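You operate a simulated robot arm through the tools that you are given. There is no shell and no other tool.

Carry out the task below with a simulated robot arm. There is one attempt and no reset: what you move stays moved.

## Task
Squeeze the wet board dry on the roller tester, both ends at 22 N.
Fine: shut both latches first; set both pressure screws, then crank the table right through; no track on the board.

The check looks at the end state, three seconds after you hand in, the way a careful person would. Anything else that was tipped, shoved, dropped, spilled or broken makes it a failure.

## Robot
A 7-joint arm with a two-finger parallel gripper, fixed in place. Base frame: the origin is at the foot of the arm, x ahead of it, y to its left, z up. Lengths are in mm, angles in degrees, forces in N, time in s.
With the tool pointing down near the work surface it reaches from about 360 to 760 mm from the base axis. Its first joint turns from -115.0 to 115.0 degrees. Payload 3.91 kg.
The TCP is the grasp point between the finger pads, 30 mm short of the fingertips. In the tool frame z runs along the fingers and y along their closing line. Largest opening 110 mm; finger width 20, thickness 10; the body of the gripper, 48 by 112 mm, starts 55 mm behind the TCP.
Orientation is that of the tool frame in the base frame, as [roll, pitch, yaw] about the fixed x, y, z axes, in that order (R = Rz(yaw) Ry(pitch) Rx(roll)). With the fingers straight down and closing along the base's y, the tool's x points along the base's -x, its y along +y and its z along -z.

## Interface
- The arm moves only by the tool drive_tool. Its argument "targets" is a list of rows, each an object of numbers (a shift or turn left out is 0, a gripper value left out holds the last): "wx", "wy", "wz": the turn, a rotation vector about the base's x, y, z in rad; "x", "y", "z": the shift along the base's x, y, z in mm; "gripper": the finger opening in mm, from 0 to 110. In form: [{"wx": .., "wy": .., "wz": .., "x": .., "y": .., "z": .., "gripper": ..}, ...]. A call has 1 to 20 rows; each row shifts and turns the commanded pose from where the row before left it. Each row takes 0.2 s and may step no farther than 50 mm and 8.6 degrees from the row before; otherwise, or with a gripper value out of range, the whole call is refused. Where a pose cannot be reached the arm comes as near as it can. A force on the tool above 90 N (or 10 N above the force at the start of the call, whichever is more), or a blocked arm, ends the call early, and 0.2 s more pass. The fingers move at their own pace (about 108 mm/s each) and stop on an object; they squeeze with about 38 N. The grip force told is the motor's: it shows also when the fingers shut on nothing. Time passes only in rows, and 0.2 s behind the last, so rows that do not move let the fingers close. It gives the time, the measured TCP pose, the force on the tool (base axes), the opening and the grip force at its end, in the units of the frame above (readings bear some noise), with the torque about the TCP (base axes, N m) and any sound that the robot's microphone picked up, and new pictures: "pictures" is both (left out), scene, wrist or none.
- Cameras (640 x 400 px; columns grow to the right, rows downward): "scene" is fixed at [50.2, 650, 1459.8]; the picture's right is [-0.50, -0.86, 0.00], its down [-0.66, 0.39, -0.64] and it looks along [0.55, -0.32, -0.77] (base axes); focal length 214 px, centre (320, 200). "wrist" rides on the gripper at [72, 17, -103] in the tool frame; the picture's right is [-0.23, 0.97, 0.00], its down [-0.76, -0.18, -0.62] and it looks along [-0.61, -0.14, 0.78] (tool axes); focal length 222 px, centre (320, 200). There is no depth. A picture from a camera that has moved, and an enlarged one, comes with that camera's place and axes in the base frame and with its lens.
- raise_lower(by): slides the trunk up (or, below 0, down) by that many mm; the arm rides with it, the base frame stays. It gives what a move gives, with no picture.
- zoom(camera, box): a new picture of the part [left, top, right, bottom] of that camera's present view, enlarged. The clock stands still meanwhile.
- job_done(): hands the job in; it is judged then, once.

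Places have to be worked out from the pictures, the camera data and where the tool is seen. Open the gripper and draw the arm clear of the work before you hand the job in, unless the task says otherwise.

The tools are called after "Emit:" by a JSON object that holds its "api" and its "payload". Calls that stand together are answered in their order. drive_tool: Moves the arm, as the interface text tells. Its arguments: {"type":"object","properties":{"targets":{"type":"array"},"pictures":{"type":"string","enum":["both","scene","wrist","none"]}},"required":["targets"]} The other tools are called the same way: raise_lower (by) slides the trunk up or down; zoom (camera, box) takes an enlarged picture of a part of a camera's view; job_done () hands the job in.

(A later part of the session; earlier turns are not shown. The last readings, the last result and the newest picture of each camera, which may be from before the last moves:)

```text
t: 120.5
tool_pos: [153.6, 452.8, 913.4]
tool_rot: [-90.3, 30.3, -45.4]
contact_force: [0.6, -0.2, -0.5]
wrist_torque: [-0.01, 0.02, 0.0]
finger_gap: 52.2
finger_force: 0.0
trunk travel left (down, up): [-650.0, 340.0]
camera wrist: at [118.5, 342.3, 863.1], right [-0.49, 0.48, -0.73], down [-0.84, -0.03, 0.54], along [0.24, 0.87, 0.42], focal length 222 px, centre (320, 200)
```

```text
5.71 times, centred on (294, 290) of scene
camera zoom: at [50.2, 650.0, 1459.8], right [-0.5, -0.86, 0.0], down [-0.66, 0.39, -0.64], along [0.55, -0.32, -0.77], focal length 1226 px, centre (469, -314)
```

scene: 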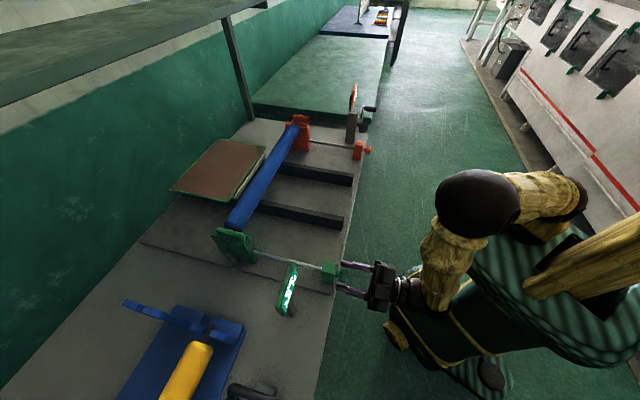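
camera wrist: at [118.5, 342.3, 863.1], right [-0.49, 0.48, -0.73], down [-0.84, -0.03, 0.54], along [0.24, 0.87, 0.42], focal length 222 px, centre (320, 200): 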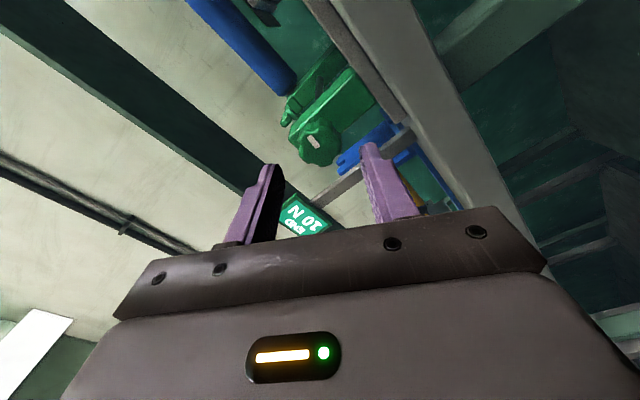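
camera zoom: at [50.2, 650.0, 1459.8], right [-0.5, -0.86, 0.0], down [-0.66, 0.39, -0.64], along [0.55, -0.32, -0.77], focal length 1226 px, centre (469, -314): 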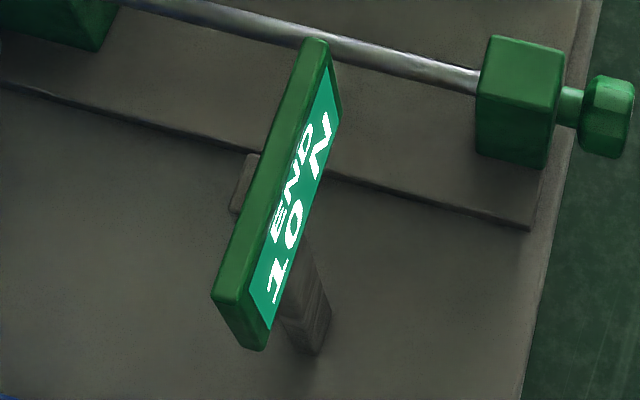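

It reads 10 N, so I need 120° clockwise. I'll roll to about -125° here, clear of the knob, then advance so the fingertips stop short of the bench edge.

Emit:
{"api": "drive_tool", "payload": {"targets": [{"wx": -0.1003, "wy": -0.1003, "gripper": 48}, {"wx": -0.1003, "wy": -0.1003}, {"wx": -0.1003, "wy": -0.1003}, {"wx": -0.1003, "wy": -0.1003}, {"wx": -0.1003, "wy": -0.1003}, {"wx": -0.1003, "wy": -0.1003}, {"wx": -0.1003, "wy": -0.1003}, {"wx": -0.1003, "wy": -0.1003}, {}], "pictures": "wrist"}}

Emit:
{"api": "zoom", "payload": {"camera": "wrist", "box": [200, 60, 480, 240]}}

```text
t: 122.5
tool_pos: [153.9, 454.6, 913.6]
tool_rot: [-89.9, -35.0, -45.5]
contact_force: [-0.5, 0.1, 1.6]
wrist_torque: [-0.02, 0.03, 0.0]
finger_gap: 47.8
finger_force: 0.0
trunk travel left (down, up): [-650.0, 340.0]
camera wrist: at [128.7, 332.2, 941.2], right [0.26, -0.26, -0.93], down [-0.95, 0.08, -0.29], along [0.15, 0.96, -0.23], focal length 222 px, centre (320, 200)
```

wrist: 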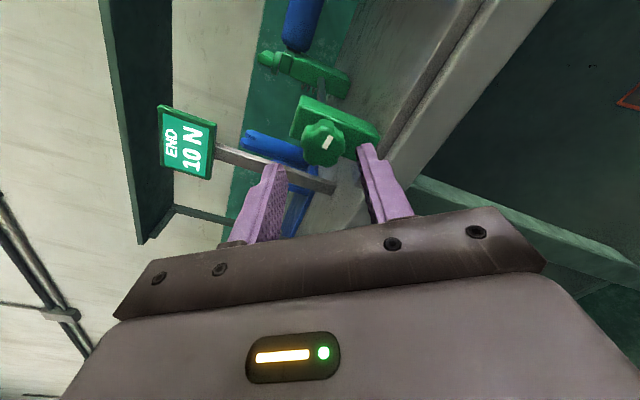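

```text
2.22 times, centred on (340, 150) of wrist
camera zoom: at [128.7, 332.2, 941.2], right [0.26, -0.26, -0.93], down [-0.95, 0.08, -0.29], along [0.15, 0.96, -0.23], focal length 494 px, centre (276, 311)
```

zoom: 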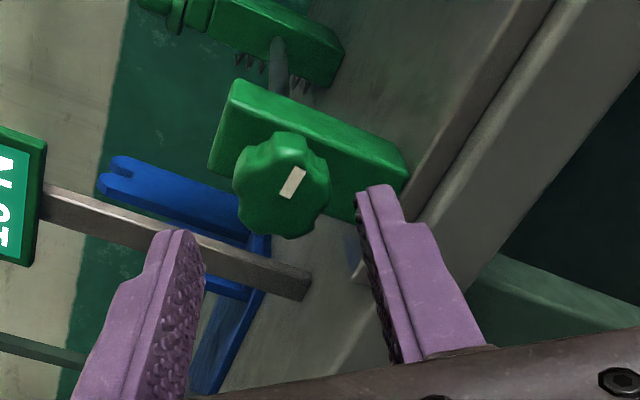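

The alignment looks good and the sign reads 10 N clearly from here. I'll advance onto the knob with a 3 mm sideways correction and grip.

Emit:
{"api": "drive_tool", "payload": {"targets": [{"x": 2.1, "y": -2.1}, {"x": 12.6, "y": 12.6}, {"x": 12.6, "y": 12.6}, {}], "pictures": "wrist"}}

Emit:
{"api": "zoom", "payload": {"camera": "wrist", "box": [200, 60, 480, 240]}}

```text
t: 123.5
tool_pos: [180.6, 477.6, 913.8]
tool_rot: [-90.0, -34.8, -45.2]
contact_force: [-0.2, -0.8, -0.4]
wrist_torque: [0.05, 0.03, -0.02]
finger_gap: 48.0
finger_force: 0.1
trunk travel left (down, up): [-650.0, 340.0]
camera wrist: at [156.1, 354.8, 940.9], right [0.26, -0.26, -0.93], down [-0.95, 0.08, -0.29], along [0.15, 0.96, -0.23], focal length 222 px, centre (320, 200)
```

wrist: 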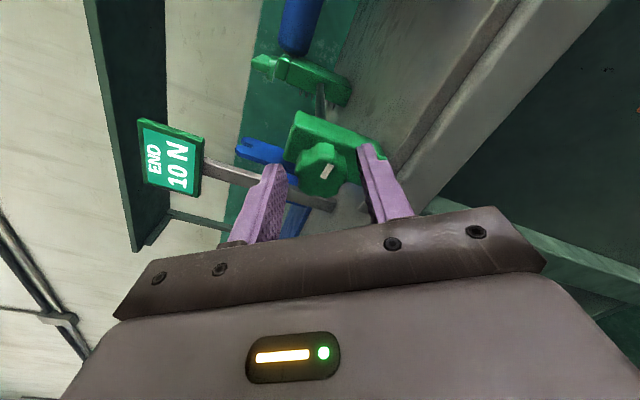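

```text
2.22 times, centred on (340, 150) of wrist
camera zoom: at [156.1, 354.8, 940.9], right [0.26, -0.26, -0.93], down [-0.95, 0.08, -0.29], along [0.15, 0.96, -0.23], focal length 494 px, centre (276, 311)
```

zoom: 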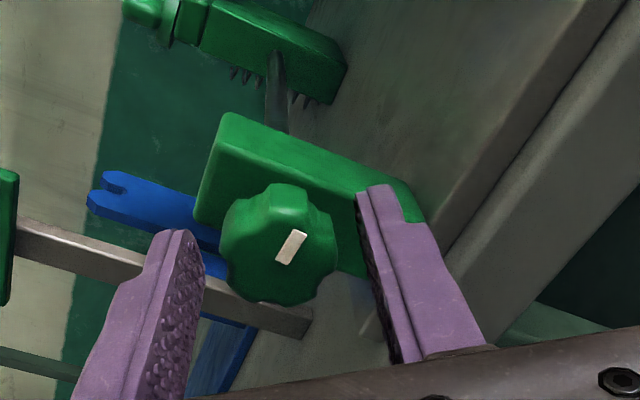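

It's well centred. I'll close, turn 80° clockwise and read.

Emit:
{"api": "drive_tool", "payload": {"targets": [{"gripper": 0}, {}, {}, {"wx": 0.099, "wy": 0.099}, {"wx": 0.099, "wy": 0.099}, {"wx": 0.099, "wy": 0.099}, {"wx": 0.099, "wy": 0.099}, {"wx": 0.099, "wy": 0.099}, {"wx": 0.099, "wy": 0.099}, {"wx": 0.099, "wy": 0.099}, {"wx": 0.099, "wy": 0.099}, {"wx": 0.099, "wy": 0.099}, {"wx": 0.099, "wy": 0.099}, {}], "pictures": "wrist"}}

Emit:
{"api": "zoom", "payload": {"camera": "scene", "box": [270, 255, 318, 325]}}

Emit:
{"api": "zoom", "payload": {"camera": "wrist", "box": [180, 60, 500, 260]}}

```text
t: 126.5
tool_pos: [180.6, 479.3, 912.9]
tool_rot: [-90.6, 45.6, -45.3]
contact_force: [-5.1, -9.6, -20.5]
wrist_torque: [-0.37, 0.45, -0.48]
finger_gap: 33.0
finger_force: 45.3
trunk travel left (down, up): [-650.0, 340.0]
camera wrist: at [133.8, 377.5, 850.6], right [-0.61, 0.6, -0.52], down [-0.72, -0.15, 0.67], along [0.33, 0.78, 0.53], focal length 222 px, centre (320, 200)
```

wrist: 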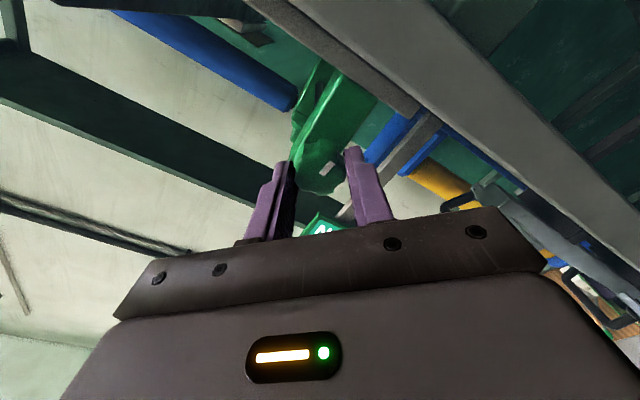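

```text
5.71 times, centred on (294, 290) of scene
camera zoom: at [50.2, 650.0, 1459.8], right [-0.5, -0.86, 0.0], down [-0.66, 0.39, -0.64], along [0.55, -0.32, -0.77], focal length 1226 px, centre (469, -314)
```

zoom: 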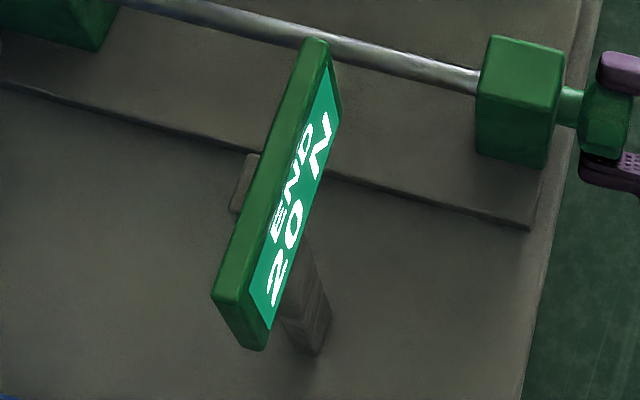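

```text
2.00 times, centred on (340, 160) of wrist
camera zoom: at [133.8, 377.5, 850.6], right [-0.61, 0.6, -0.52], down [-0.72, -0.15, 0.67], along [0.33, 0.78, 0.53], focal length 444 px, centre (280, 280)
```

zoom: 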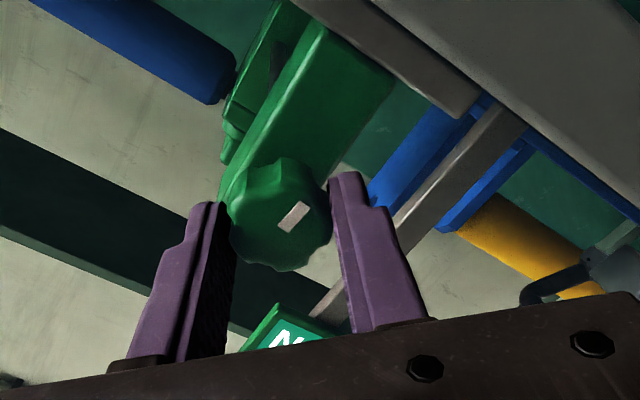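

The scene camera shows 20 N. I'll turn 20° more and check.

Emit:
{"api": "drive_tool", "payload": {"targets": [{"wx": 0.0823, "wy": 0.0823}, {"wx": 0.0823, "wy": 0.0823}, {"wx": 0.0823, "wy": 0.0823}, {}], "pictures": "wrist"}}

Emit:
{"api": "zoom", "payload": {"camera": "scene", "box": [270, 255, 318, 325]}}

```text
t: 127.5
tool_pos: [180.1, 477.9, 913.2]
tool_rot: [-90.8, 65.4, -45.7]
contact_force: [-8.0, -2.3, -12.5]
wrist_torque: [-0.49, 0.57, -0.28]
finger_gap: 32.9
finger_force: 45.0
trunk travel left (down, up): [-650.0, 340.0]
camera wrist: at [117.2, 394.2, 841.3], right [-0.69, 0.69, -0.2], down [-0.55, -0.33, 0.77], along [0.47, 0.64, 0.61], focal length 222 px, centre (320, 200)
```

wrist: 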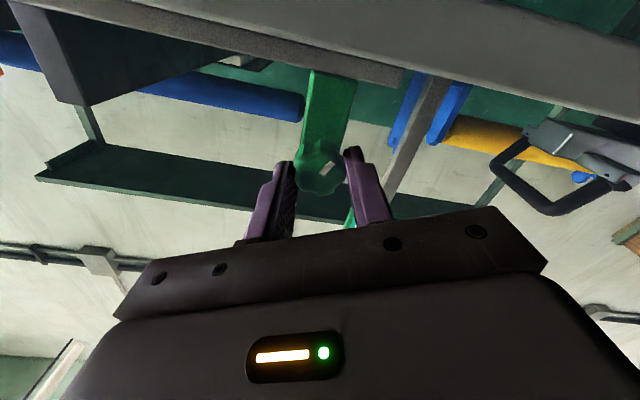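

```text
5.71 times, centred on (294, 290) of scene
camera zoom: at [50.2, 650.0, 1459.8], right [-0.5, -0.86, 0.0], down [-0.66, 0.39, -0.64], along [0.55, -0.32, -0.77], focal length 1226 px, centre (469, -314)
```

zoom: 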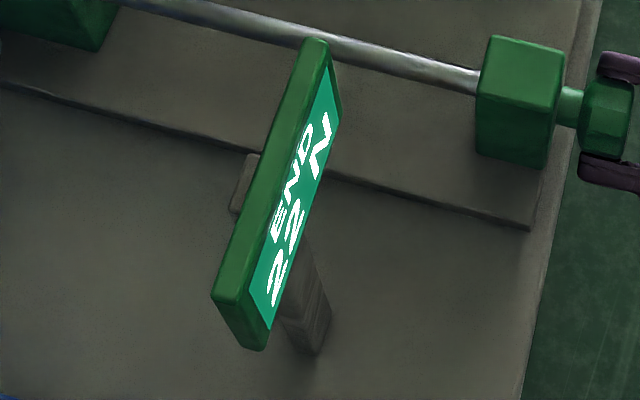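

Green reads 22 N. So far I've only seen even numbers, so I'll check how coarse the display is by nudging the knob 6° further while still gripped, to centre the setting.

Emit:
{"api": "drive_tool", "payload": {"targets": [{"wx": 0.074, "wy": 0.074}, {}], "pictures": "none"}}

Emit:
{"api": "zoom", "payload": {"camera": "scene", "box": [270, 255, 318, 325]}}

```text
t: 128.1
tool_pos: [179.7, 477.7, 913.7]
tool_rot: [-91.0, 71.5, -45.8]
contact_force: [-9.7, 0.7, -12.5]
wrist_torque: [-0.14, 0.16, 0.13]
finger_gap: 32.8
finger_force: 45.2
trunk travel left (down, up): [-650.0, 340.0]
```

```text
5.71 times, centred on (294, 290) of scene
camera zoom: at [50.2, 650.0, 1459.8], right [-0.5, -0.86, 0.0], down [-0.66, 0.39, -0.64], along [0.55, -0.32, -0.77], focal length 1226 px, centre (469, -314)
```

zoom: 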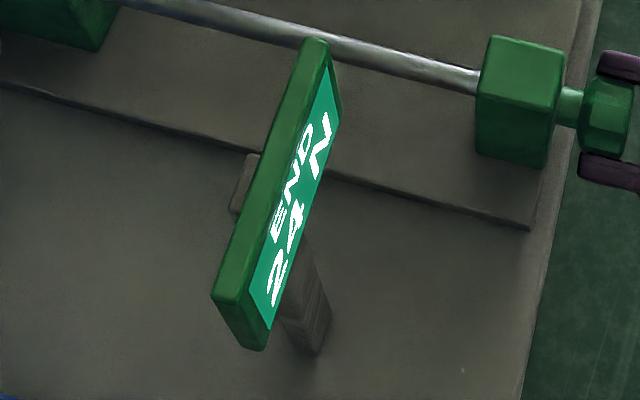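

It jumped to 24, so the setting moves in 2 N steps of 20° each. I'll turn back about 13° to the middle of the 22 N step.

Emit:
{"api": "drive_tool", "payload": {"targets": [{"wx": -0.0834, "wy": -0.0834}, {"wx": -0.0834, "wy": -0.0834}, {}], "pictures": "none"}}

Emit:
{"api": "zoom", "payload": {"camera": "scene", "box": [270, 255, 318, 325]}}

```text
t: 128.8
tool_pos: [180.6, 478.0, 912.6]
tool_rot: [-90.6, 57.8, -45.5]
contact_force: [-11.6, 2.2, -11.8]
wrist_torque: [-0.11, 0.08, -0.19]
finger_gap: 33.0
finger_force: 45.4
trunk travel left (down, up): [-650.0, 340.0]
```

```text
5.71 times, centred on (294, 290) of scene
camera zoom: at [50.2, 650.0, 1459.8], right [-0.5, -0.86, 0.0], down [-0.66, 0.39, -0.64], along [0.55, -0.32, -0.77], focal length 1226 px, centre (469, -314)
```

zoom: 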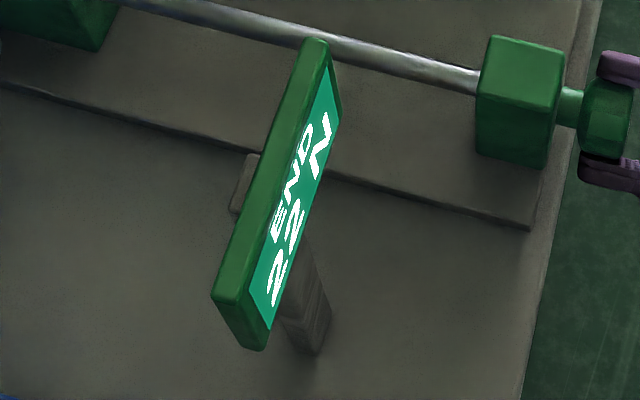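

It reads 22 N with low torque. I'll open fully clear and back straight off before any other motion, then check the display again.

Emit:
{"api": "drive_tool", "payload": {"targets": [{"gripper": 56}, {}, {"x": -14, "y": -14}, {"x": -14, "y": -14}, {"x": -10, "y": -10}, {}], "pictures": "wrist"}}

Emit:
{"api": "zoom", "payload": {"camera": "scene", "box": [270, 255, 318, 325]}}

Emit:
{"api": "zoom", "payload": {"camera": "wrist", "box": [220, 40, 460, 190]}}

```text
t: 130.2
tool_pos: [142.2, 439.2, 914.5]
tool_rot: [-90.6, 57.8, -45.6]
contact_force: [-0.5, -0.7, -0.5]
wrist_torque: [-0.02, 0.01, -0.01]
finger_gap: 56.0
finger_force: 0.2
trunk travel left (down, up): [-650.0, 340.0]
camera wrist: at [86.5, 348.4, 844.7], right [-0.67, 0.67, -0.33], down [-0.62, -0.26, 0.74], along [0.41, 0.7, 0.58], focal length 222 px, centre (320, 200)
```

wrist: 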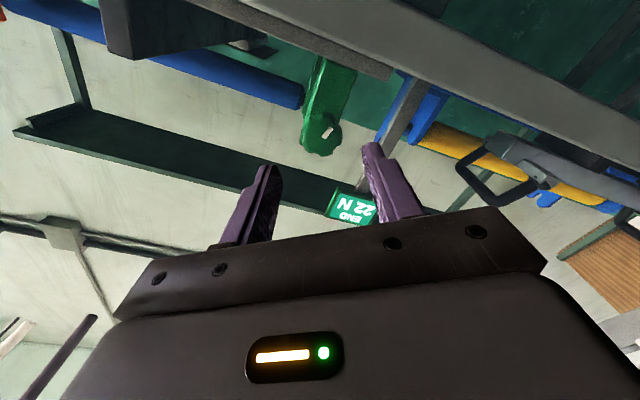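

```text
5.71 times, centred on (294, 290) of scene
camera zoom: at [50.2, 650.0, 1459.8], right [-0.5, -0.86, 0.0], down [-0.66, 0.39, -0.64], along [0.55, -0.32, -0.77], focal length 1226 px, centre (469, -314)
```

zoom: 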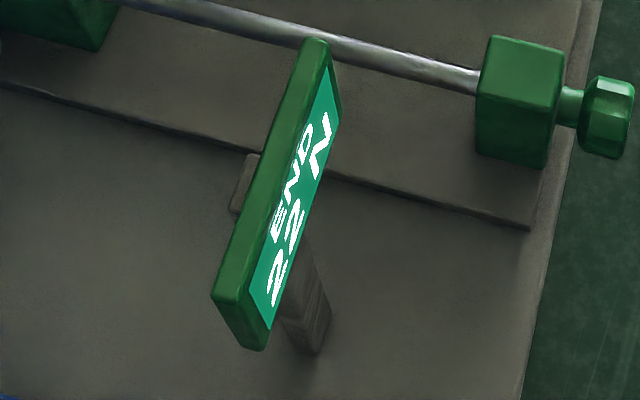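

```text
2.67 times, centred on (340, 115) of wrist
camera zoom: at [86.5, 348.4, 844.7], right [-0.67, 0.67, -0.33], down [-0.62, -0.26, 0.74], along [0.41, 0.7, 0.58], focal length 592 px, centre (267, 427)
```

zoom: 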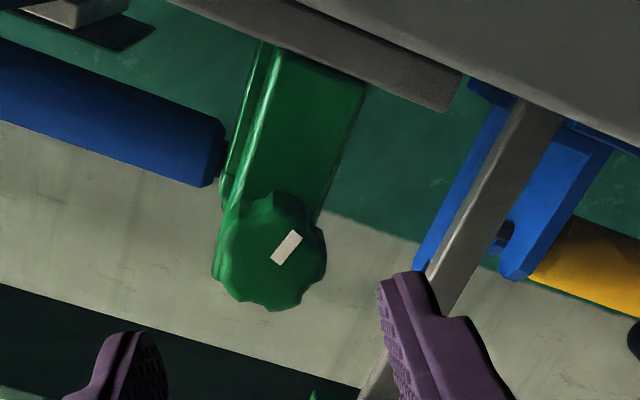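

Green holds at 22 N after release, and orange was left at 22 N. Next is the crank, so I'll roll back to neutral, rise with a downward tilt, and cross over the machine toward the crank side.

Emit:
{"api": "drive_tool", "payload": {"targets": [{"wx": 0.0987, "wy": 0.0987, "z": 20}, {"wx": 0.0987, "wy": 0.0987, "z": 20}, {"wx": 0.0987, "wy": 0.0987, "z": 20}, {"wx": 0.0987, "wy": 0.0987, "z": 20}, {"z": 28, "wx": -0.0987, "wy": 0.0987}, {"z": 28, "wx": -0.0987, "wy": 0.0987}, {"z": 28, "wx": -0.0987, "wy": 0.0987}, {"z": 28, "wx": -0.0987, "wy": 0.0987}, {"z": 28, "wx": -0.0987, "wy": 0.0987}, {}], "pictures": "none"}}

Emit:
{"api": "drive_tool", "payload": {"targets": [{"x": 30, "y": 20}, {"x": 35, "y": 20}, {"x": 35, "y": 20}, {"x": 40, "y": 10}, {"x": 40, "y": 0}, {"x": 40, "y": -15}, {"x": 40, "y": -20}, {"x": 40, "y": -25}, {}], "pictures": "scene"}}

```text
t: 132.4
tool_pos: [143.0, 440.8, 1134.2]
tool_rot: [179.7, 49.7, -134.9]
contact_force: [-0.3, -0.3, 0.1]
wrist_torque: [0.0, -0.01, 0.03]
finger_gap: 55.8
finger_force: 0.1
trunk travel left (down, up): [-650.0, 340.0]
```

```text
t: 134.4
tool_pos: [442.5, 449.1, 1133.8]
tool_rot: [-179.9, 49.6, -134.7]
contact_force: [0.0, -0.3, -0.2]
wrist_torque: [-0.03, 0.0, 0.03]
finger_gap: 55.8
finger_force: 0.2
trunk travel left (down, up): [-650.0, 340.0]
```

scene: 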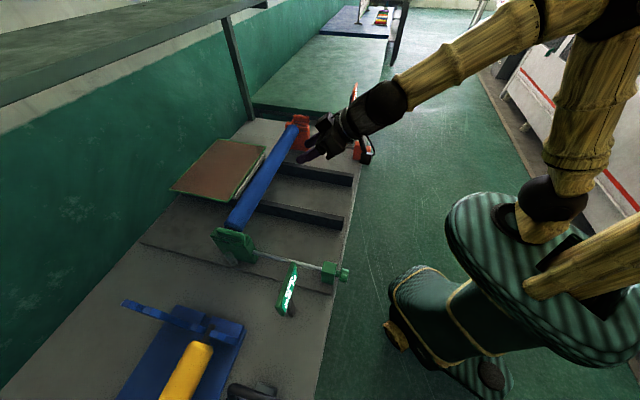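

Next I'll come back out in front of the bench on the orange side, level the tool and look at the crank.

Emit:
{"api": "drive_tool", "payload": {"targets": [{"x": 12.2, "y": -43.6}, {"x": 12.2, "y": -43.6}, {"x": 12.2, "y": -43.6}, {"x": 12.2, "y": -43.6}, {"x": 12.2, "y": -43.6}, {"x": 12.2, "y": -43.6}, {"x": 12.2, "y": -43.6}, {"x": 12.2, "y": -43.6}, {"x": 12.2, "y": -43.6}, {}], "pictures": "none"}}

Emit:
{"api": "drive_tool", "payload": {"targets": [{"x": -10, "y": -20, "z": -25, "wx": 0.0987, "wy": -0.0987}, {"x": 5, "y": -30, "z": -25, "wx": 0.0987, "wy": -0.0987}, {"x": 10, "y": -30, "z": -25, "wx": 0.0987, "wy": -0.0987}, {"x": 15, "y": -30, "z": -25, "wx": 0.0987, "wy": -0.0987}, {"x": 20, "y": -20, "z": -20, "wx": 0.0987, "wy": -0.0987}, {}], "pictures": "both"}}

Emit:
{"api": "zoom", "payload": {"camera": "wrist", "box": [160, 0, 480, 200]}}

```text
t: 136.7
tool_pos: [554.9, 56.9, 1134.3]
tool_rot: [-180.0, 49.7, -134.8]
contact_force: [0.5, -0.3, -0.5]
wrist_torque: [0.0, -0.04, 0.0]
finger_gap: 55.9
finger_force: 0.1
trunk travel left (down, up): [-650.0, 340.0]
```

```text
t: 138.1
tool_pos: [591.9, -71.9, 1014.5]
tool_rot: [-146.9, 89.8, -101.7]
contact_force: [0.0, -1.1, 0.1]
wrist_torque: [-0.01, 0.04, 0.02]
finger_gap: 56.0
finger_force: 0.1
trunk travel left (down, up): [-650.0, 340.0]
camera wrist: at [507.7, -134.4, 942.6], right [-0.69, 0.69, 0.22], down [-0.31, -0.56, 0.77], along [0.65, 0.46, 0.6], focal length 222 px, centre (320, 200)
```

scene: 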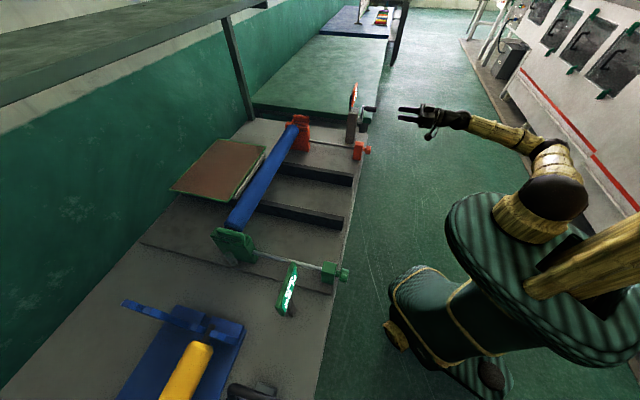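
wrist: 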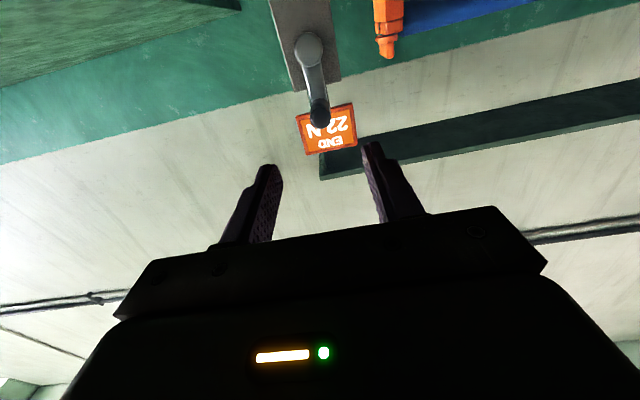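

```text
2.00 times, centred on (320, 100) of wrist
camera zoom: at [507.7, -134.4, 942.6], right [-0.69, 0.69, 0.22], down [-0.31, -0.56, 0.77], along [0.65, 0.46, 0.6], focal length 444 px, centre (320, 400)
```

zoom: 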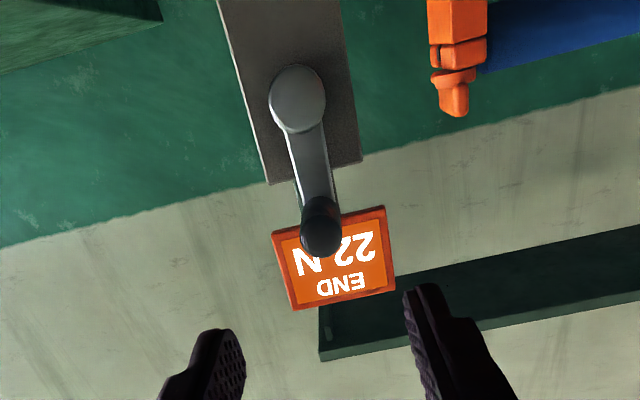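

Orange reads 22 N too. The crank hub is at m≈468.5, z≈957, with the handle straight up at z≈1011, 54 mm radius and pointing at me from n≈489 to 534. I'll advance so the fingers straddle the handle and then check.

Emit:
{"api": "drive_tool", "payload": {"targets": [{"z": -3}, {"x": 23, "y": 23}, {"x": 23, "y": 23}, {"x": 23, "y": 23}, {"x": 22, "y": 22}, {}], "pictures": "both"}}

Emit:
{"api": "zoom", "payload": {"camera": "wrist", "box": [200, 60, 440, 230]}}

Emit:
{"api": "zoom", "payload": {"camera": "scene", "box": [330, 70, 430, 140]}}

```text
t: 139.4
tool_pos: [683.1, 18.7, 1010.0]
tool_rot: [-167.6, 89.7, -122.3]
contact_force: [0.0, -0.8, -0.4]
wrist_torque: [-0.01, 0.03, -0.03]
finger_gap: 56.0
finger_force: 0.1
trunk travel left (down, up): [-650.0, 340.0]
camera wrist: at [598.4, -42.9, 939.0], right [-0.69, 0.69, 0.23], down [-0.31, -0.56, 0.77], along [0.65, 0.46, 0.6], focal length 222 px, centre (320, 200)
```

scene: 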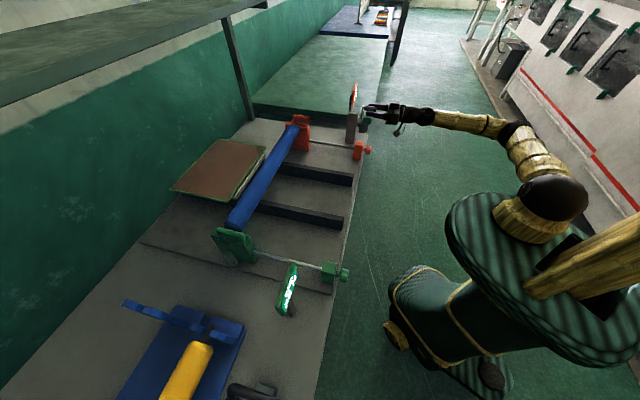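
wrist: 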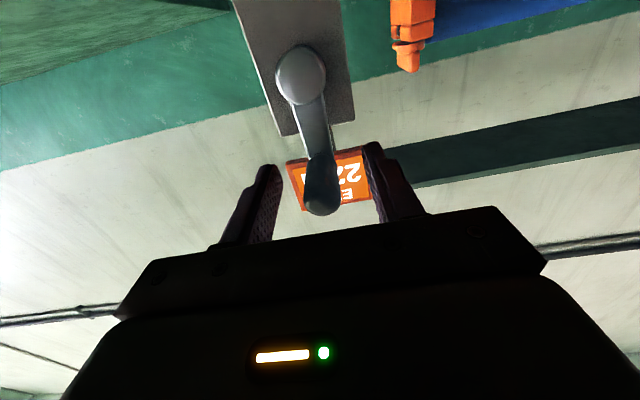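

```text
2.35 times, centred on (320, 145) of wrist
camera zoom: at [598.4, -42.9, 939.0], right [-0.69, 0.69, 0.23], down [-0.31, -0.56, 0.77], along [0.65, 0.46, 0.6], focal length 523 px, centre (320, 329)
```

zoom: 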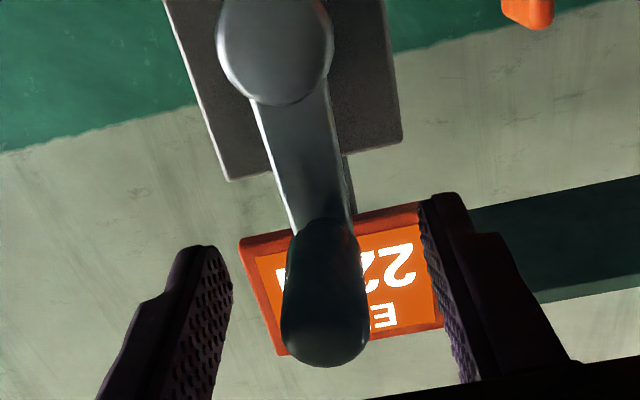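

```text
5.71 times, centred on (380, 105) of scene
camera zoom: at [50.2, 650.0, 1459.8], right [-0.5, -0.86, 0.0], down [-0.66, 0.39, -0.64], along [0.55, -0.32, -0.77], focal length 1226 px, centre (-23, 743)
```

zoom: 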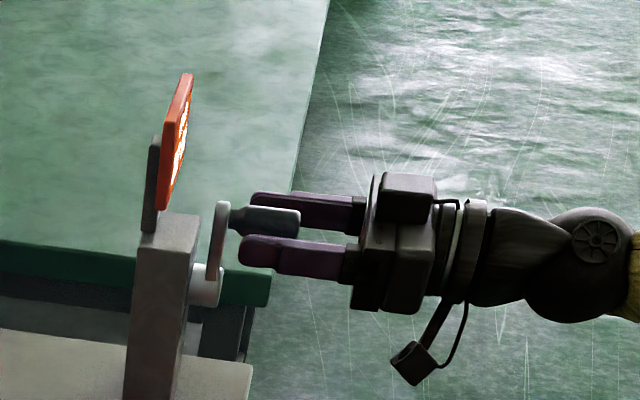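

The handle lies between the fingers. I'll close on it and try a small clockwise turn (30°), watching for resistance and table motion.

Emit:
{"api": "drive_tool", "payload": {"targets": [{"gripper": 0}, {}, {}], "pictures": "none"}}

Emit:
{"api": "drive_tool", "payload": {"targets": [{"x": 9.9, "y": -9.9, "z": -1.8}, {"x": 9.2, "y": -9.2, "z": -5.4}, {}], "pictures": "both"}}

Emit:
{"api": "zoom", "payload": {"camera": "scene", "box": [160, 70, 400, 220]}}

```text
t: 140.2
tool_pos: [684.0, 19.8, 1010.9]
tool_rot: [-164.4, 89.6, -119.3]
contact_force: [0.3, 2.1, -0.5]
wrist_torque: [-0.21, 0.15, -0.92]
finger_gap: 21.6
finger_force: 45.5
trunk travel left (down, up): [-650.0, 340.0]
```

```text
t: 141.1
tool_pos: [702.9, -0.3, 1002.5]
tool_rot: [-169.7, 89.7, -124.5]
contact_force: [-1.0, -0.5, -2.1]
wrist_torque: [0.48, -0.49, -0.98]
finger_gap: 21.6
finger_force: 44.9
trunk travel left (down, up): [-650.0, 340.0]
camera wrist: at [617.8, -62.5, 931.5], right [-0.69, 0.69, 0.23], down [-0.31, -0.56, 0.76], along [0.65, 0.46, 0.6], focal length 222 px, centre (320, 200)
```

scene: 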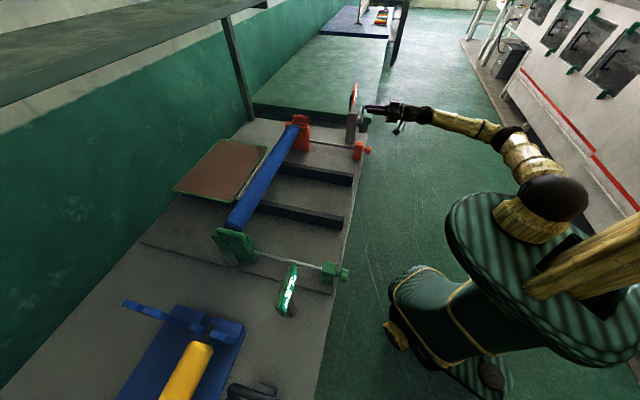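
wrist: 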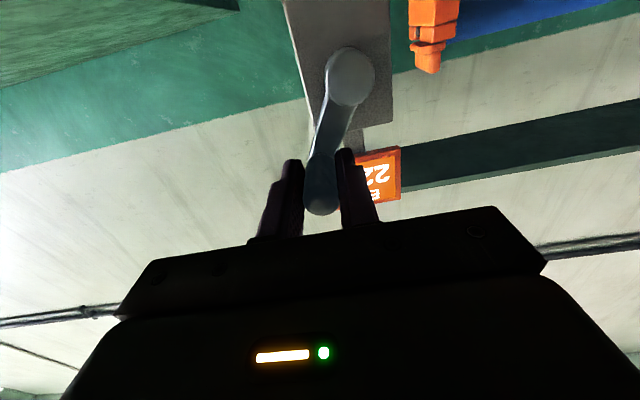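

```text
2.67 times, centred on (280, 145) of scene
camera zoom: at [50.2, 650.0, 1459.8], right [-0.5, -0.86, 0.0], down [-0.66, 0.39, -0.64], along [0.55, -0.32, -0.77], focal length 572 px, centre (427, 347)
```

zoom: 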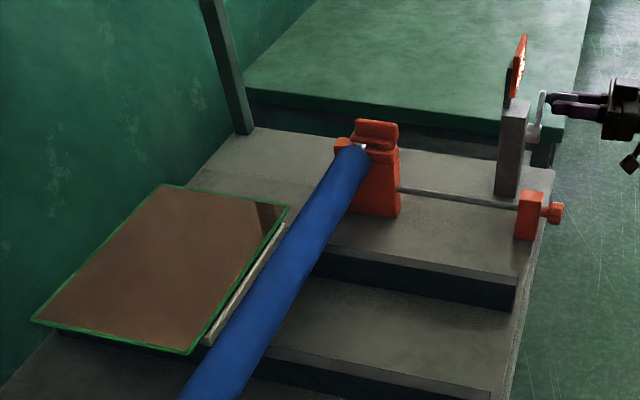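

The board and table moved toward the roller with almost no resistance, so clockwise is right. I'll crank on clockwise, half a turn first, keeping the tool orientation fixed.

Emit:
{"api": "drive_tool", "payload": {"targets": [{"x": 9.28, "y": -9.28, "z": -10.63}, {"x": 6.51, "y": -6.51, "z": -14.17}, {"x": 3.09, "y": -3.09, "z": -16.32}, {"x": -0.63, "y": 0.63, "z": -16.87}, {"x": -4.28, "y": 4.28, "z": -15.77}, {"x": -7.52, "y": 7.52, "z": -13.13}, {"x": -10.02, "y": 10.02, "z": -9.2}, {"x": -11.54, "y": 11.54, "z": -4.37}, {"x": -11.93, "y": 11.93, "z": 0.89}, {"x": -11.15, "y": 11.15, "z": 6.05}], "pictures": "both"}}

Emit:
{"api": "zoom", "payload": {"camera": "scene", "box": [160, 70, 400, 220]}}

```text
t: 143.2
tool_pos: [665.8, 36.8, 910.8]
tool_rot: [173.8, 89.8, -141.2]
contact_force: [14.8, 4.6, 14.2]
wrist_torque: [0.91, -0.9, -0.05]
finger_gap: 20.9
finger_force: 44.9
trunk travel left (down, up): [-650.0, 340.0]
camera wrist: at [579.9, -24.4, 838.6], right [-0.69, 0.69, 0.23], down [-0.31, -0.57, 0.76], along [0.65, 0.45, 0.61], focal length 222 px, centre (320, 200)
```

scene: 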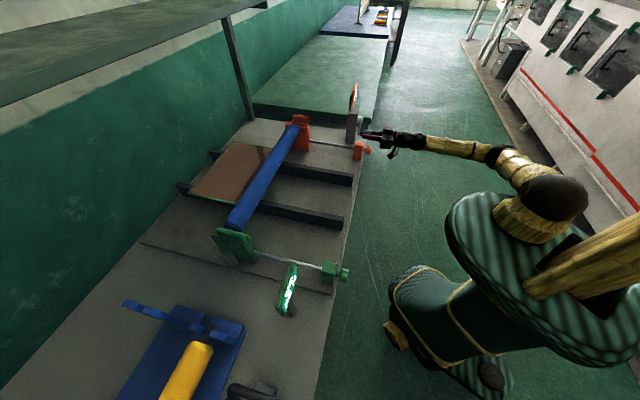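
wrist: 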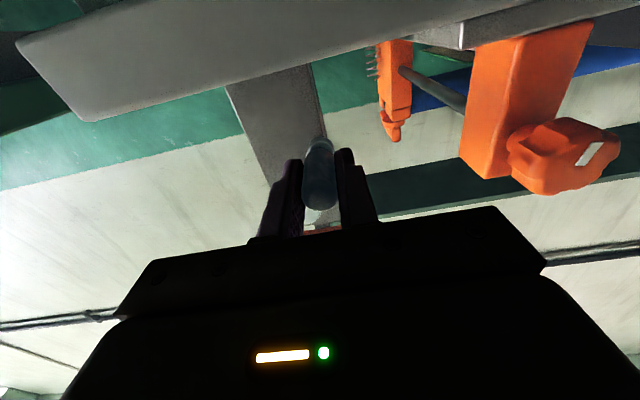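

```text
2.67 times, centred on (280, 145) of scene
camera zoom: at [50.2, 650.0, 1459.8], right [-0.5, -0.86, 0.0], down [-0.66, 0.39, -0.64], along [0.55, -0.32, -0.77], focal length 572 px, centre (427, 347)
```

zoom: 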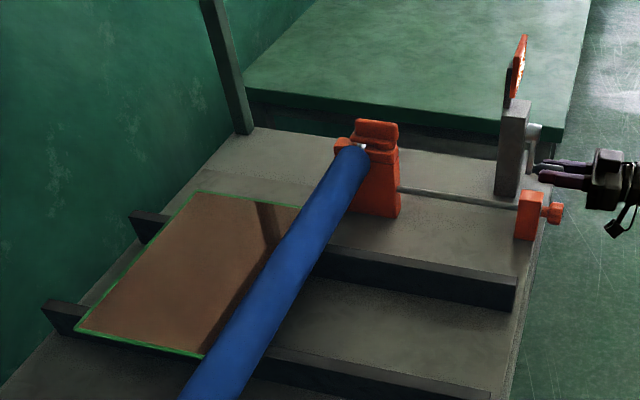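

The table is feeding smoothly under the roller with only about 20 N on the tool. I'll carry on with a full turn without stopping.

Emit:
{"api": "drive_tool", "payload": {"targets": [{"x": -9.28, "y": 9.28, "z": 10.63}, {"x": -6.51, "y": 6.51, "z": 14.17}, {"x": -3.09, "y": 3.09, "z": 16.32}, {"x": 0.63, "y": -0.63, "z": 16.87}, {"x": 4.28, "y": -4.28, "z": 15.77}, {"x": 7.52, "y": -7.52, "z": 13.13}, {"x": 10.02, "y": -10.02, "z": 9.2}, {"x": 11.54, "y": -11.54, "z": 4.37}, {"x": 11.93, "y": -11.93, "z": -0.89}, {"x": 11.15, "y": -11.15, "z": -6.05}, {"x": 9.28, "y": -9.28, "z": -10.63}, {"x": 6.51, "y": -6.51, "z": -14.17}, {"x": 3.09, "y": -3.09, "z": -16.32}, {"x": -0.63, "y": 0.63, "z": -16.87}, {"x": -4.28, "y": 4.28, "z": -15.77}, {"x": -7.52, "y": 7.52, "z": -13.13}, {"x": -10.02, "y": 10.02, "z": -9.2}, {"x": -11.54, "y": 11.54, "z": -4.37}, {"x": -11.93, "y": 11.93, "z": 0.89}, {"x": -11.15, "y": 11.15, "z": 6.05}], "pictures": "both"}}

Emit:
{"api": "zoom", "payload": {"camera": "scene", "box": [160, 70, 400, 220]}}

```text
t: 147.4
tool_pos: [663.9, 36.8, 910.5]
tool_rot: [169.8, 89.9, -145.4]
contact_force: [10.8, 1.7, 10.4]
wrist_torque: [0.99, -0.96, -0.19]
finger_gap: 21.5
finger_force: 44.3
trunk travel left (down, up): [-650.0, 340.0]
camera wrist: at [579.2, -24.4, 838.7], right [-0.69, 0.69, 0.23], down [-0.31, -0.57, 0.76], along [0.65, 0.45, 0.61], focal length 222 px, centre (320, 200)
```

scene: 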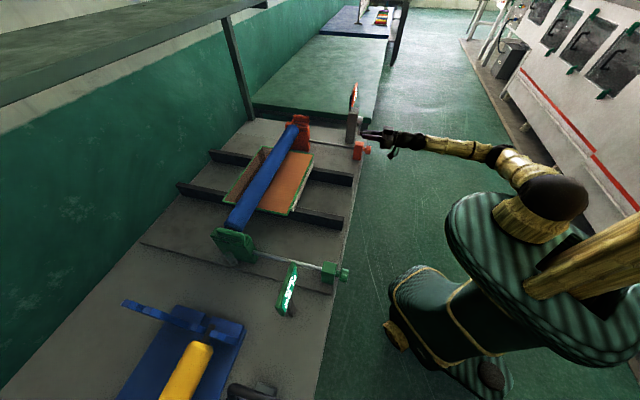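
wrist: 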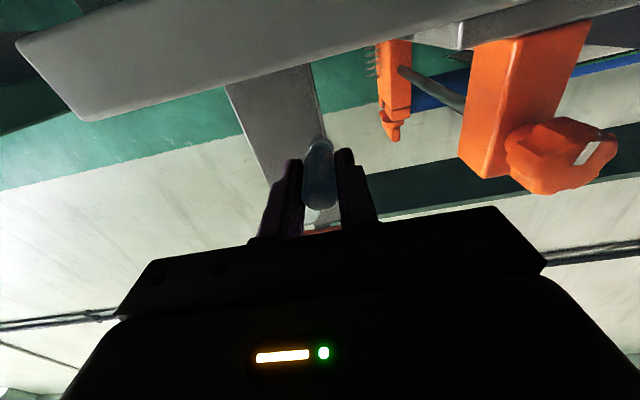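

```text
2.67 times, centred on (280, 145) of scene
camera zoom: at [50.2, 650.0, 1459.8], right [-0.5, -0.86, 0.0], down [-0.66, 0.39, -0.64], along [0.55, -0.32, -0.77], focal length 572 px, centre (427, 347)
```

zoom: 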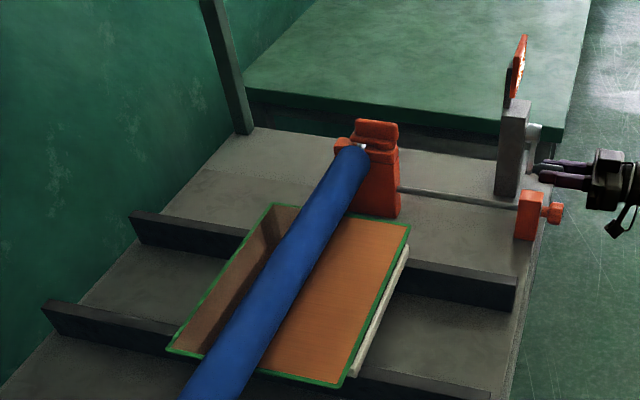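

The part of the board that has passed the roller is uniformly light, so it is drying evenly with no track. Another full turn.

Emit:
{"api": "drive_tool", "payload": {"targets": [{"x": -9.28, "y": 9.28, "z": 10.63}, {"x": -6.51, "y": 6.51, "z": 14.17}, {"x": -3.09, "y": 3.09, "z": 16.32}, {"x": 0.63, "y": -0.63, "z": 16.87}, {"x": 4.28, "y": -4.28, "z": 15.77}, {"x": 7.52, "y": -7.52, "z": 13.13}, {"x": 10.02, "y": -10.02, "z": 9.2}, {"x": 11.54, "y": -11.54, "z": 4.37}, {"x": 11.93, "y": -11.93, "z": -0.89}, {"x": 11.15, "y": -11.15, "z": -6.05}, {"x": 9.28, "y": -9.28, "z": -10.63}, {"x": 6.51, "y": -6.51, "z": -14.17}, {"x": 3.09, "y": -3.09, "z": -16.32}, {"x": -0.63, "y": 0.63, "z": -16.87}, {"x": -4.28, "y": 4.28, "z": -15.77}, {"x": -7.52, "y": 7.52, "z": -13.13}, {"x": -10.02, "y": 10.02, "z": -9.2}, {"x": -11.54, "y": 11.54, "z": -4.37}, {"x": -11.93, "y": 11.93, "z": 0.89}, {"x": -11.15, "y": 11.15, "z": 6.05}], "pictures": "both"}}

Emit:
{"api": "zoom", "payload": {"camera": "scene", "box": [160, 70, 400, 220]}}

```text
t: 151.7
tool_pos: [665.7, 36.1, 911.4]
tool_rot: [166.0, 89.9, -148.9]
contact_force: [8.9, 0.0, 12.2]
wrist_torque: [1.02, -1.0, -0.19]
finger_gap: 21.0
finger_force: 45.0
trunk travel left (down, up): [-650.0, 340.0]
camera wrist: at [579.5, -24.5, 838.9], right [-0.69, 0.69, 0.23], down [-0.31, -0.57, 0.76], along [0.65, 0.45, 0.61], focal length 222 px, centre (320, 200)
```

scene: 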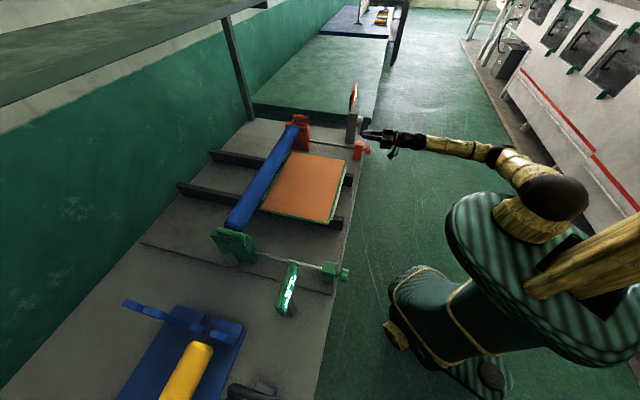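
wrist: 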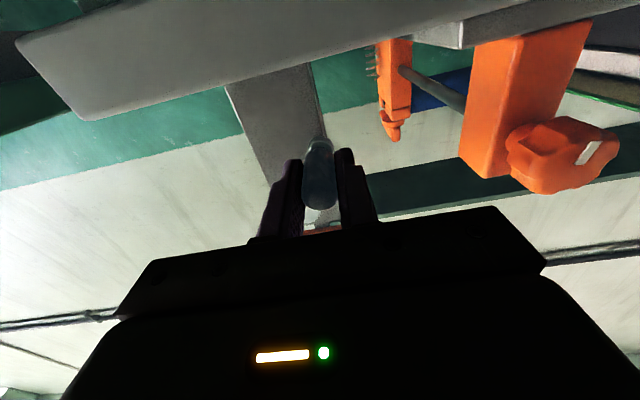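

```text
2.67 times, centred on (280, 145) of scene
camera zoom: at [50.2, 650.0, 1459.8], right [-0.5, -0.86, 0.0], down [-0.66, 0.39, -0.64], along [0.55, -0.32, -0.77], focal length 572 px, centre (427, 347)
```

zoom: 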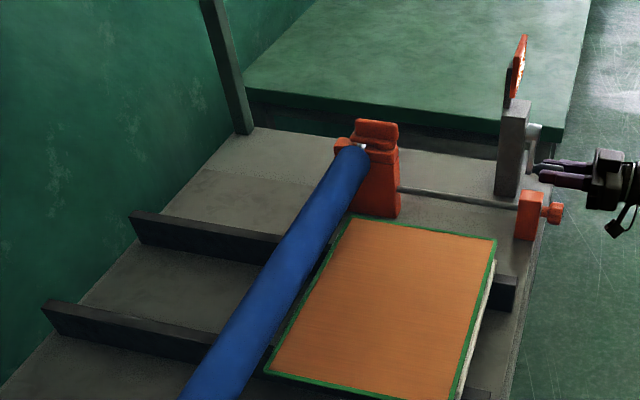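

The whole board has passed the roller and looks evenly dry. "Right through" suggests going to the end of travel, so I'll crank gently on by a quarter turn and watch for the end stop.

Emit:
{"api": "drive_tool", "payload": {"targets": [{"x": -9.28, "y": 9.28, "z": 10.63}, {"x": -6.51, "y": 6.51, "z": 14.17}, {"x": -3.09, "y": 3.09, "z": 16.32}, {"x": 0.63, "y": -0.63, "z": 16.87}, {"x": 4.28, "y": -4.28, "z": 15.77}], "pictures": "scene"}}

Emit:
{"api": "zoom", "payload": {"camera": "scene", "box": [160, 70, 400, 220]}}

```text
t: 152.8
tool_pos: [648.4, 53.2, 985.1]
tool_rot: [-144.9, 89.6, -99.7]
contact_force: [-6.1, 11.2, 4.6]
wrist_torque: [-0.39, 0.35, -1.04]
finger_gap: 21.3
finger_force: 45.1
trunk travel left (down, up): [-650.0, 340.0]
```

scene: 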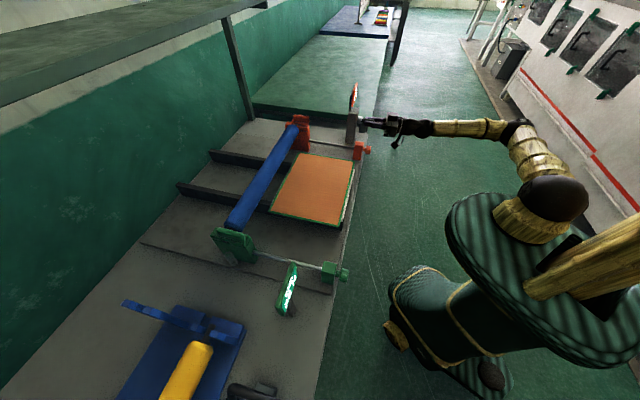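

```text
2.67 times, centred on (280, 145) of scene
camera zoom: at [50.2, 650.0, 1459.8], right [-0.5, -0.86, 0.0], down [-0.66, 0.39, -0.64], along [0.55, -0.32, -0.77], focal length 572 px, centre (427, 347)
```

zoom: 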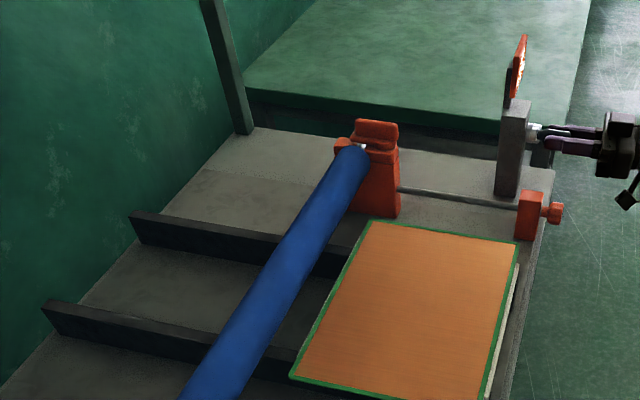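

It moved further, to near the bench front, with only a light force. I'll go on in small steps to find the end stop.

Emit:
{"api": "drive_tool", "payload": {"targets": [{"x": 7.52, "y": -7.52, "z": 13.13}, {"x": 10.02, "y": -10.02, "z": 9.2}], "pictures": "scene"}}

Emit:
{"api": "zoom", "payload": {"camera": "scene", "box": [160, 70, 400, 220]}}

```text
t: 153.4
tool_pos: [667.6, 33.2, 1010.5]
tool_rot: [-101.0, 89.7, -56.0]
contact_force: [0.3, 10.5, 19.0]
wrist_torque: [0.05, -0.04, 0.14]
finger_gap: 21.1
finger_force: 45.0
trunk travel left (down, up): [-650.0, 340.0]
```

scene: 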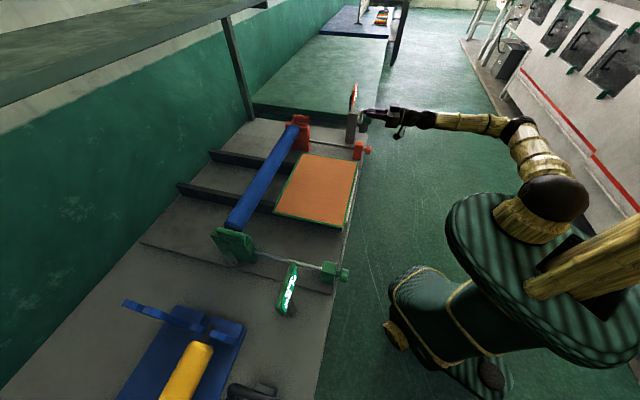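

```text
2.67 times, centred on (280, 145) of scene
camera zoom: at [50.2, 650.0, 1459.8], right [-0.5, -0.86, 0.0], down [-0.66, 0.39, -0.64], along [0.55, -0.32, -0.77], focal length 572 px, centre (427, 347)
```

zoom: 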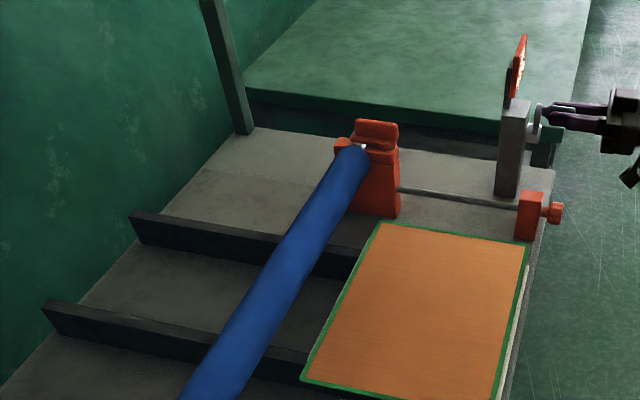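

It's still moving, and total rotation is about 2.93 turns, so the end may be at three turns with the handle back at the top. One more small step.

Emit:
{"api": "drive_tool", "payload": {"targets": [{"x": 11.54, "y": -11.54, "z": 4.37}], "pictures": "scene"}}

Emit:
{"api": "zoom", "payload": {"camera": "scene", "box": [220, 100, 400, 220]}}

```text
t: 153.8
tool_pos: [679.9, 21.1, 1014.7]
tool_rot: [-97.8, 89.9, -52.8]
contact_force: [8.0, 10.0, 27.0]
wrist_torque: [0.42, -0.43, 0.45]
finger_gap: 21.1
finger_force: 45.1
trunk travel left (down, up): [-650.0, 340.0]
```

scene: 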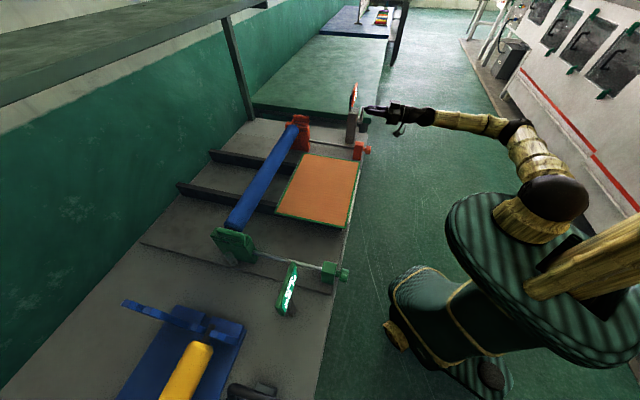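

```text
3.33 times, centred on (310, 160) of scene
camera zoom: at [50.2, 650.0, 1459.8], right [-0.5, -0.86, 0.0], down [-0.66, 0.39, -0.64], along [0.55, -0.32, -0.77], focal length 715 px, centre (353, 333)
```

zoom: 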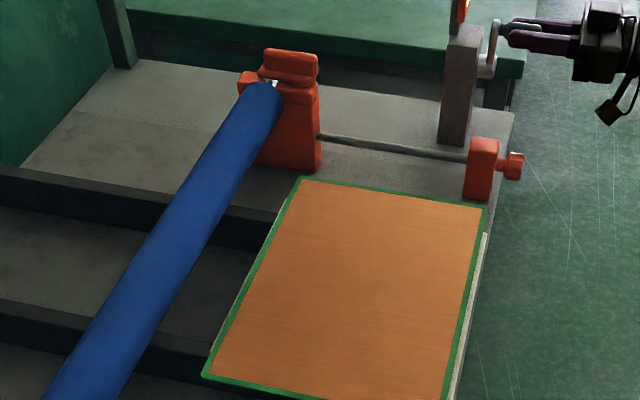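

No stop yet and the board is uniformly dry. I'll go another 12° past the top.

Emit:
{"api": "drive_tool", "payload": {"targets": [{"x": 8, "y": -8, "z": -1.5}], "pictures": "scene"}}

Emit:
{"api": "zoom", "payload": {"camera": "scene", "box": [220, 100, 400, 220]}}

```text
t: 154.2
tool_pos: [683.6, 18.7, 1014.5]
tool_rot: [-96.9, 89.6, -51.4]
contact_force: [-6.6, 23.4, 31.4]
wrist_torque: [0.31, -0.36, -1.39]
finger_gap: 21.4
finger_force: 45.0
trunk travel left (down, up): [-650.0, 340.0]
```

scene: 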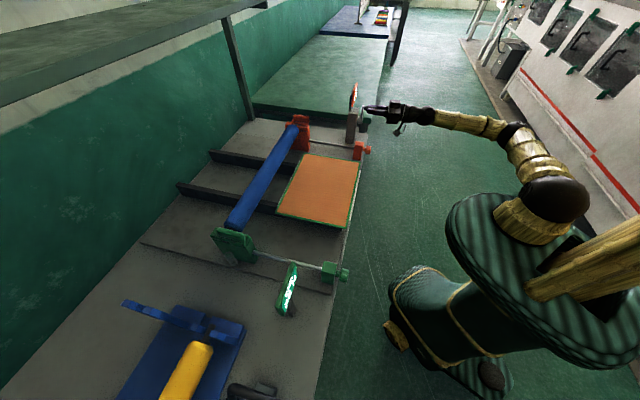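

```text
3.33 times, centred on (310, 160) of scene
camera zoom: at [50.2, 650.0, 1459.8], right [-0.5, -0.86, 0.0], down [-0.66, 0.39, -0.64], along [0.55, -0.32, -0.77], focal length 715 px, centre (353, 333)
```

zoom: 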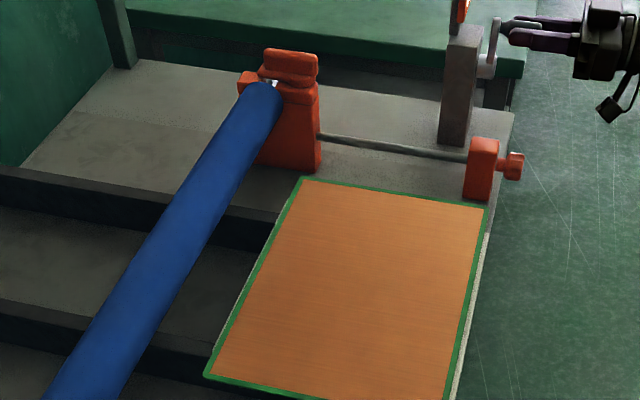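

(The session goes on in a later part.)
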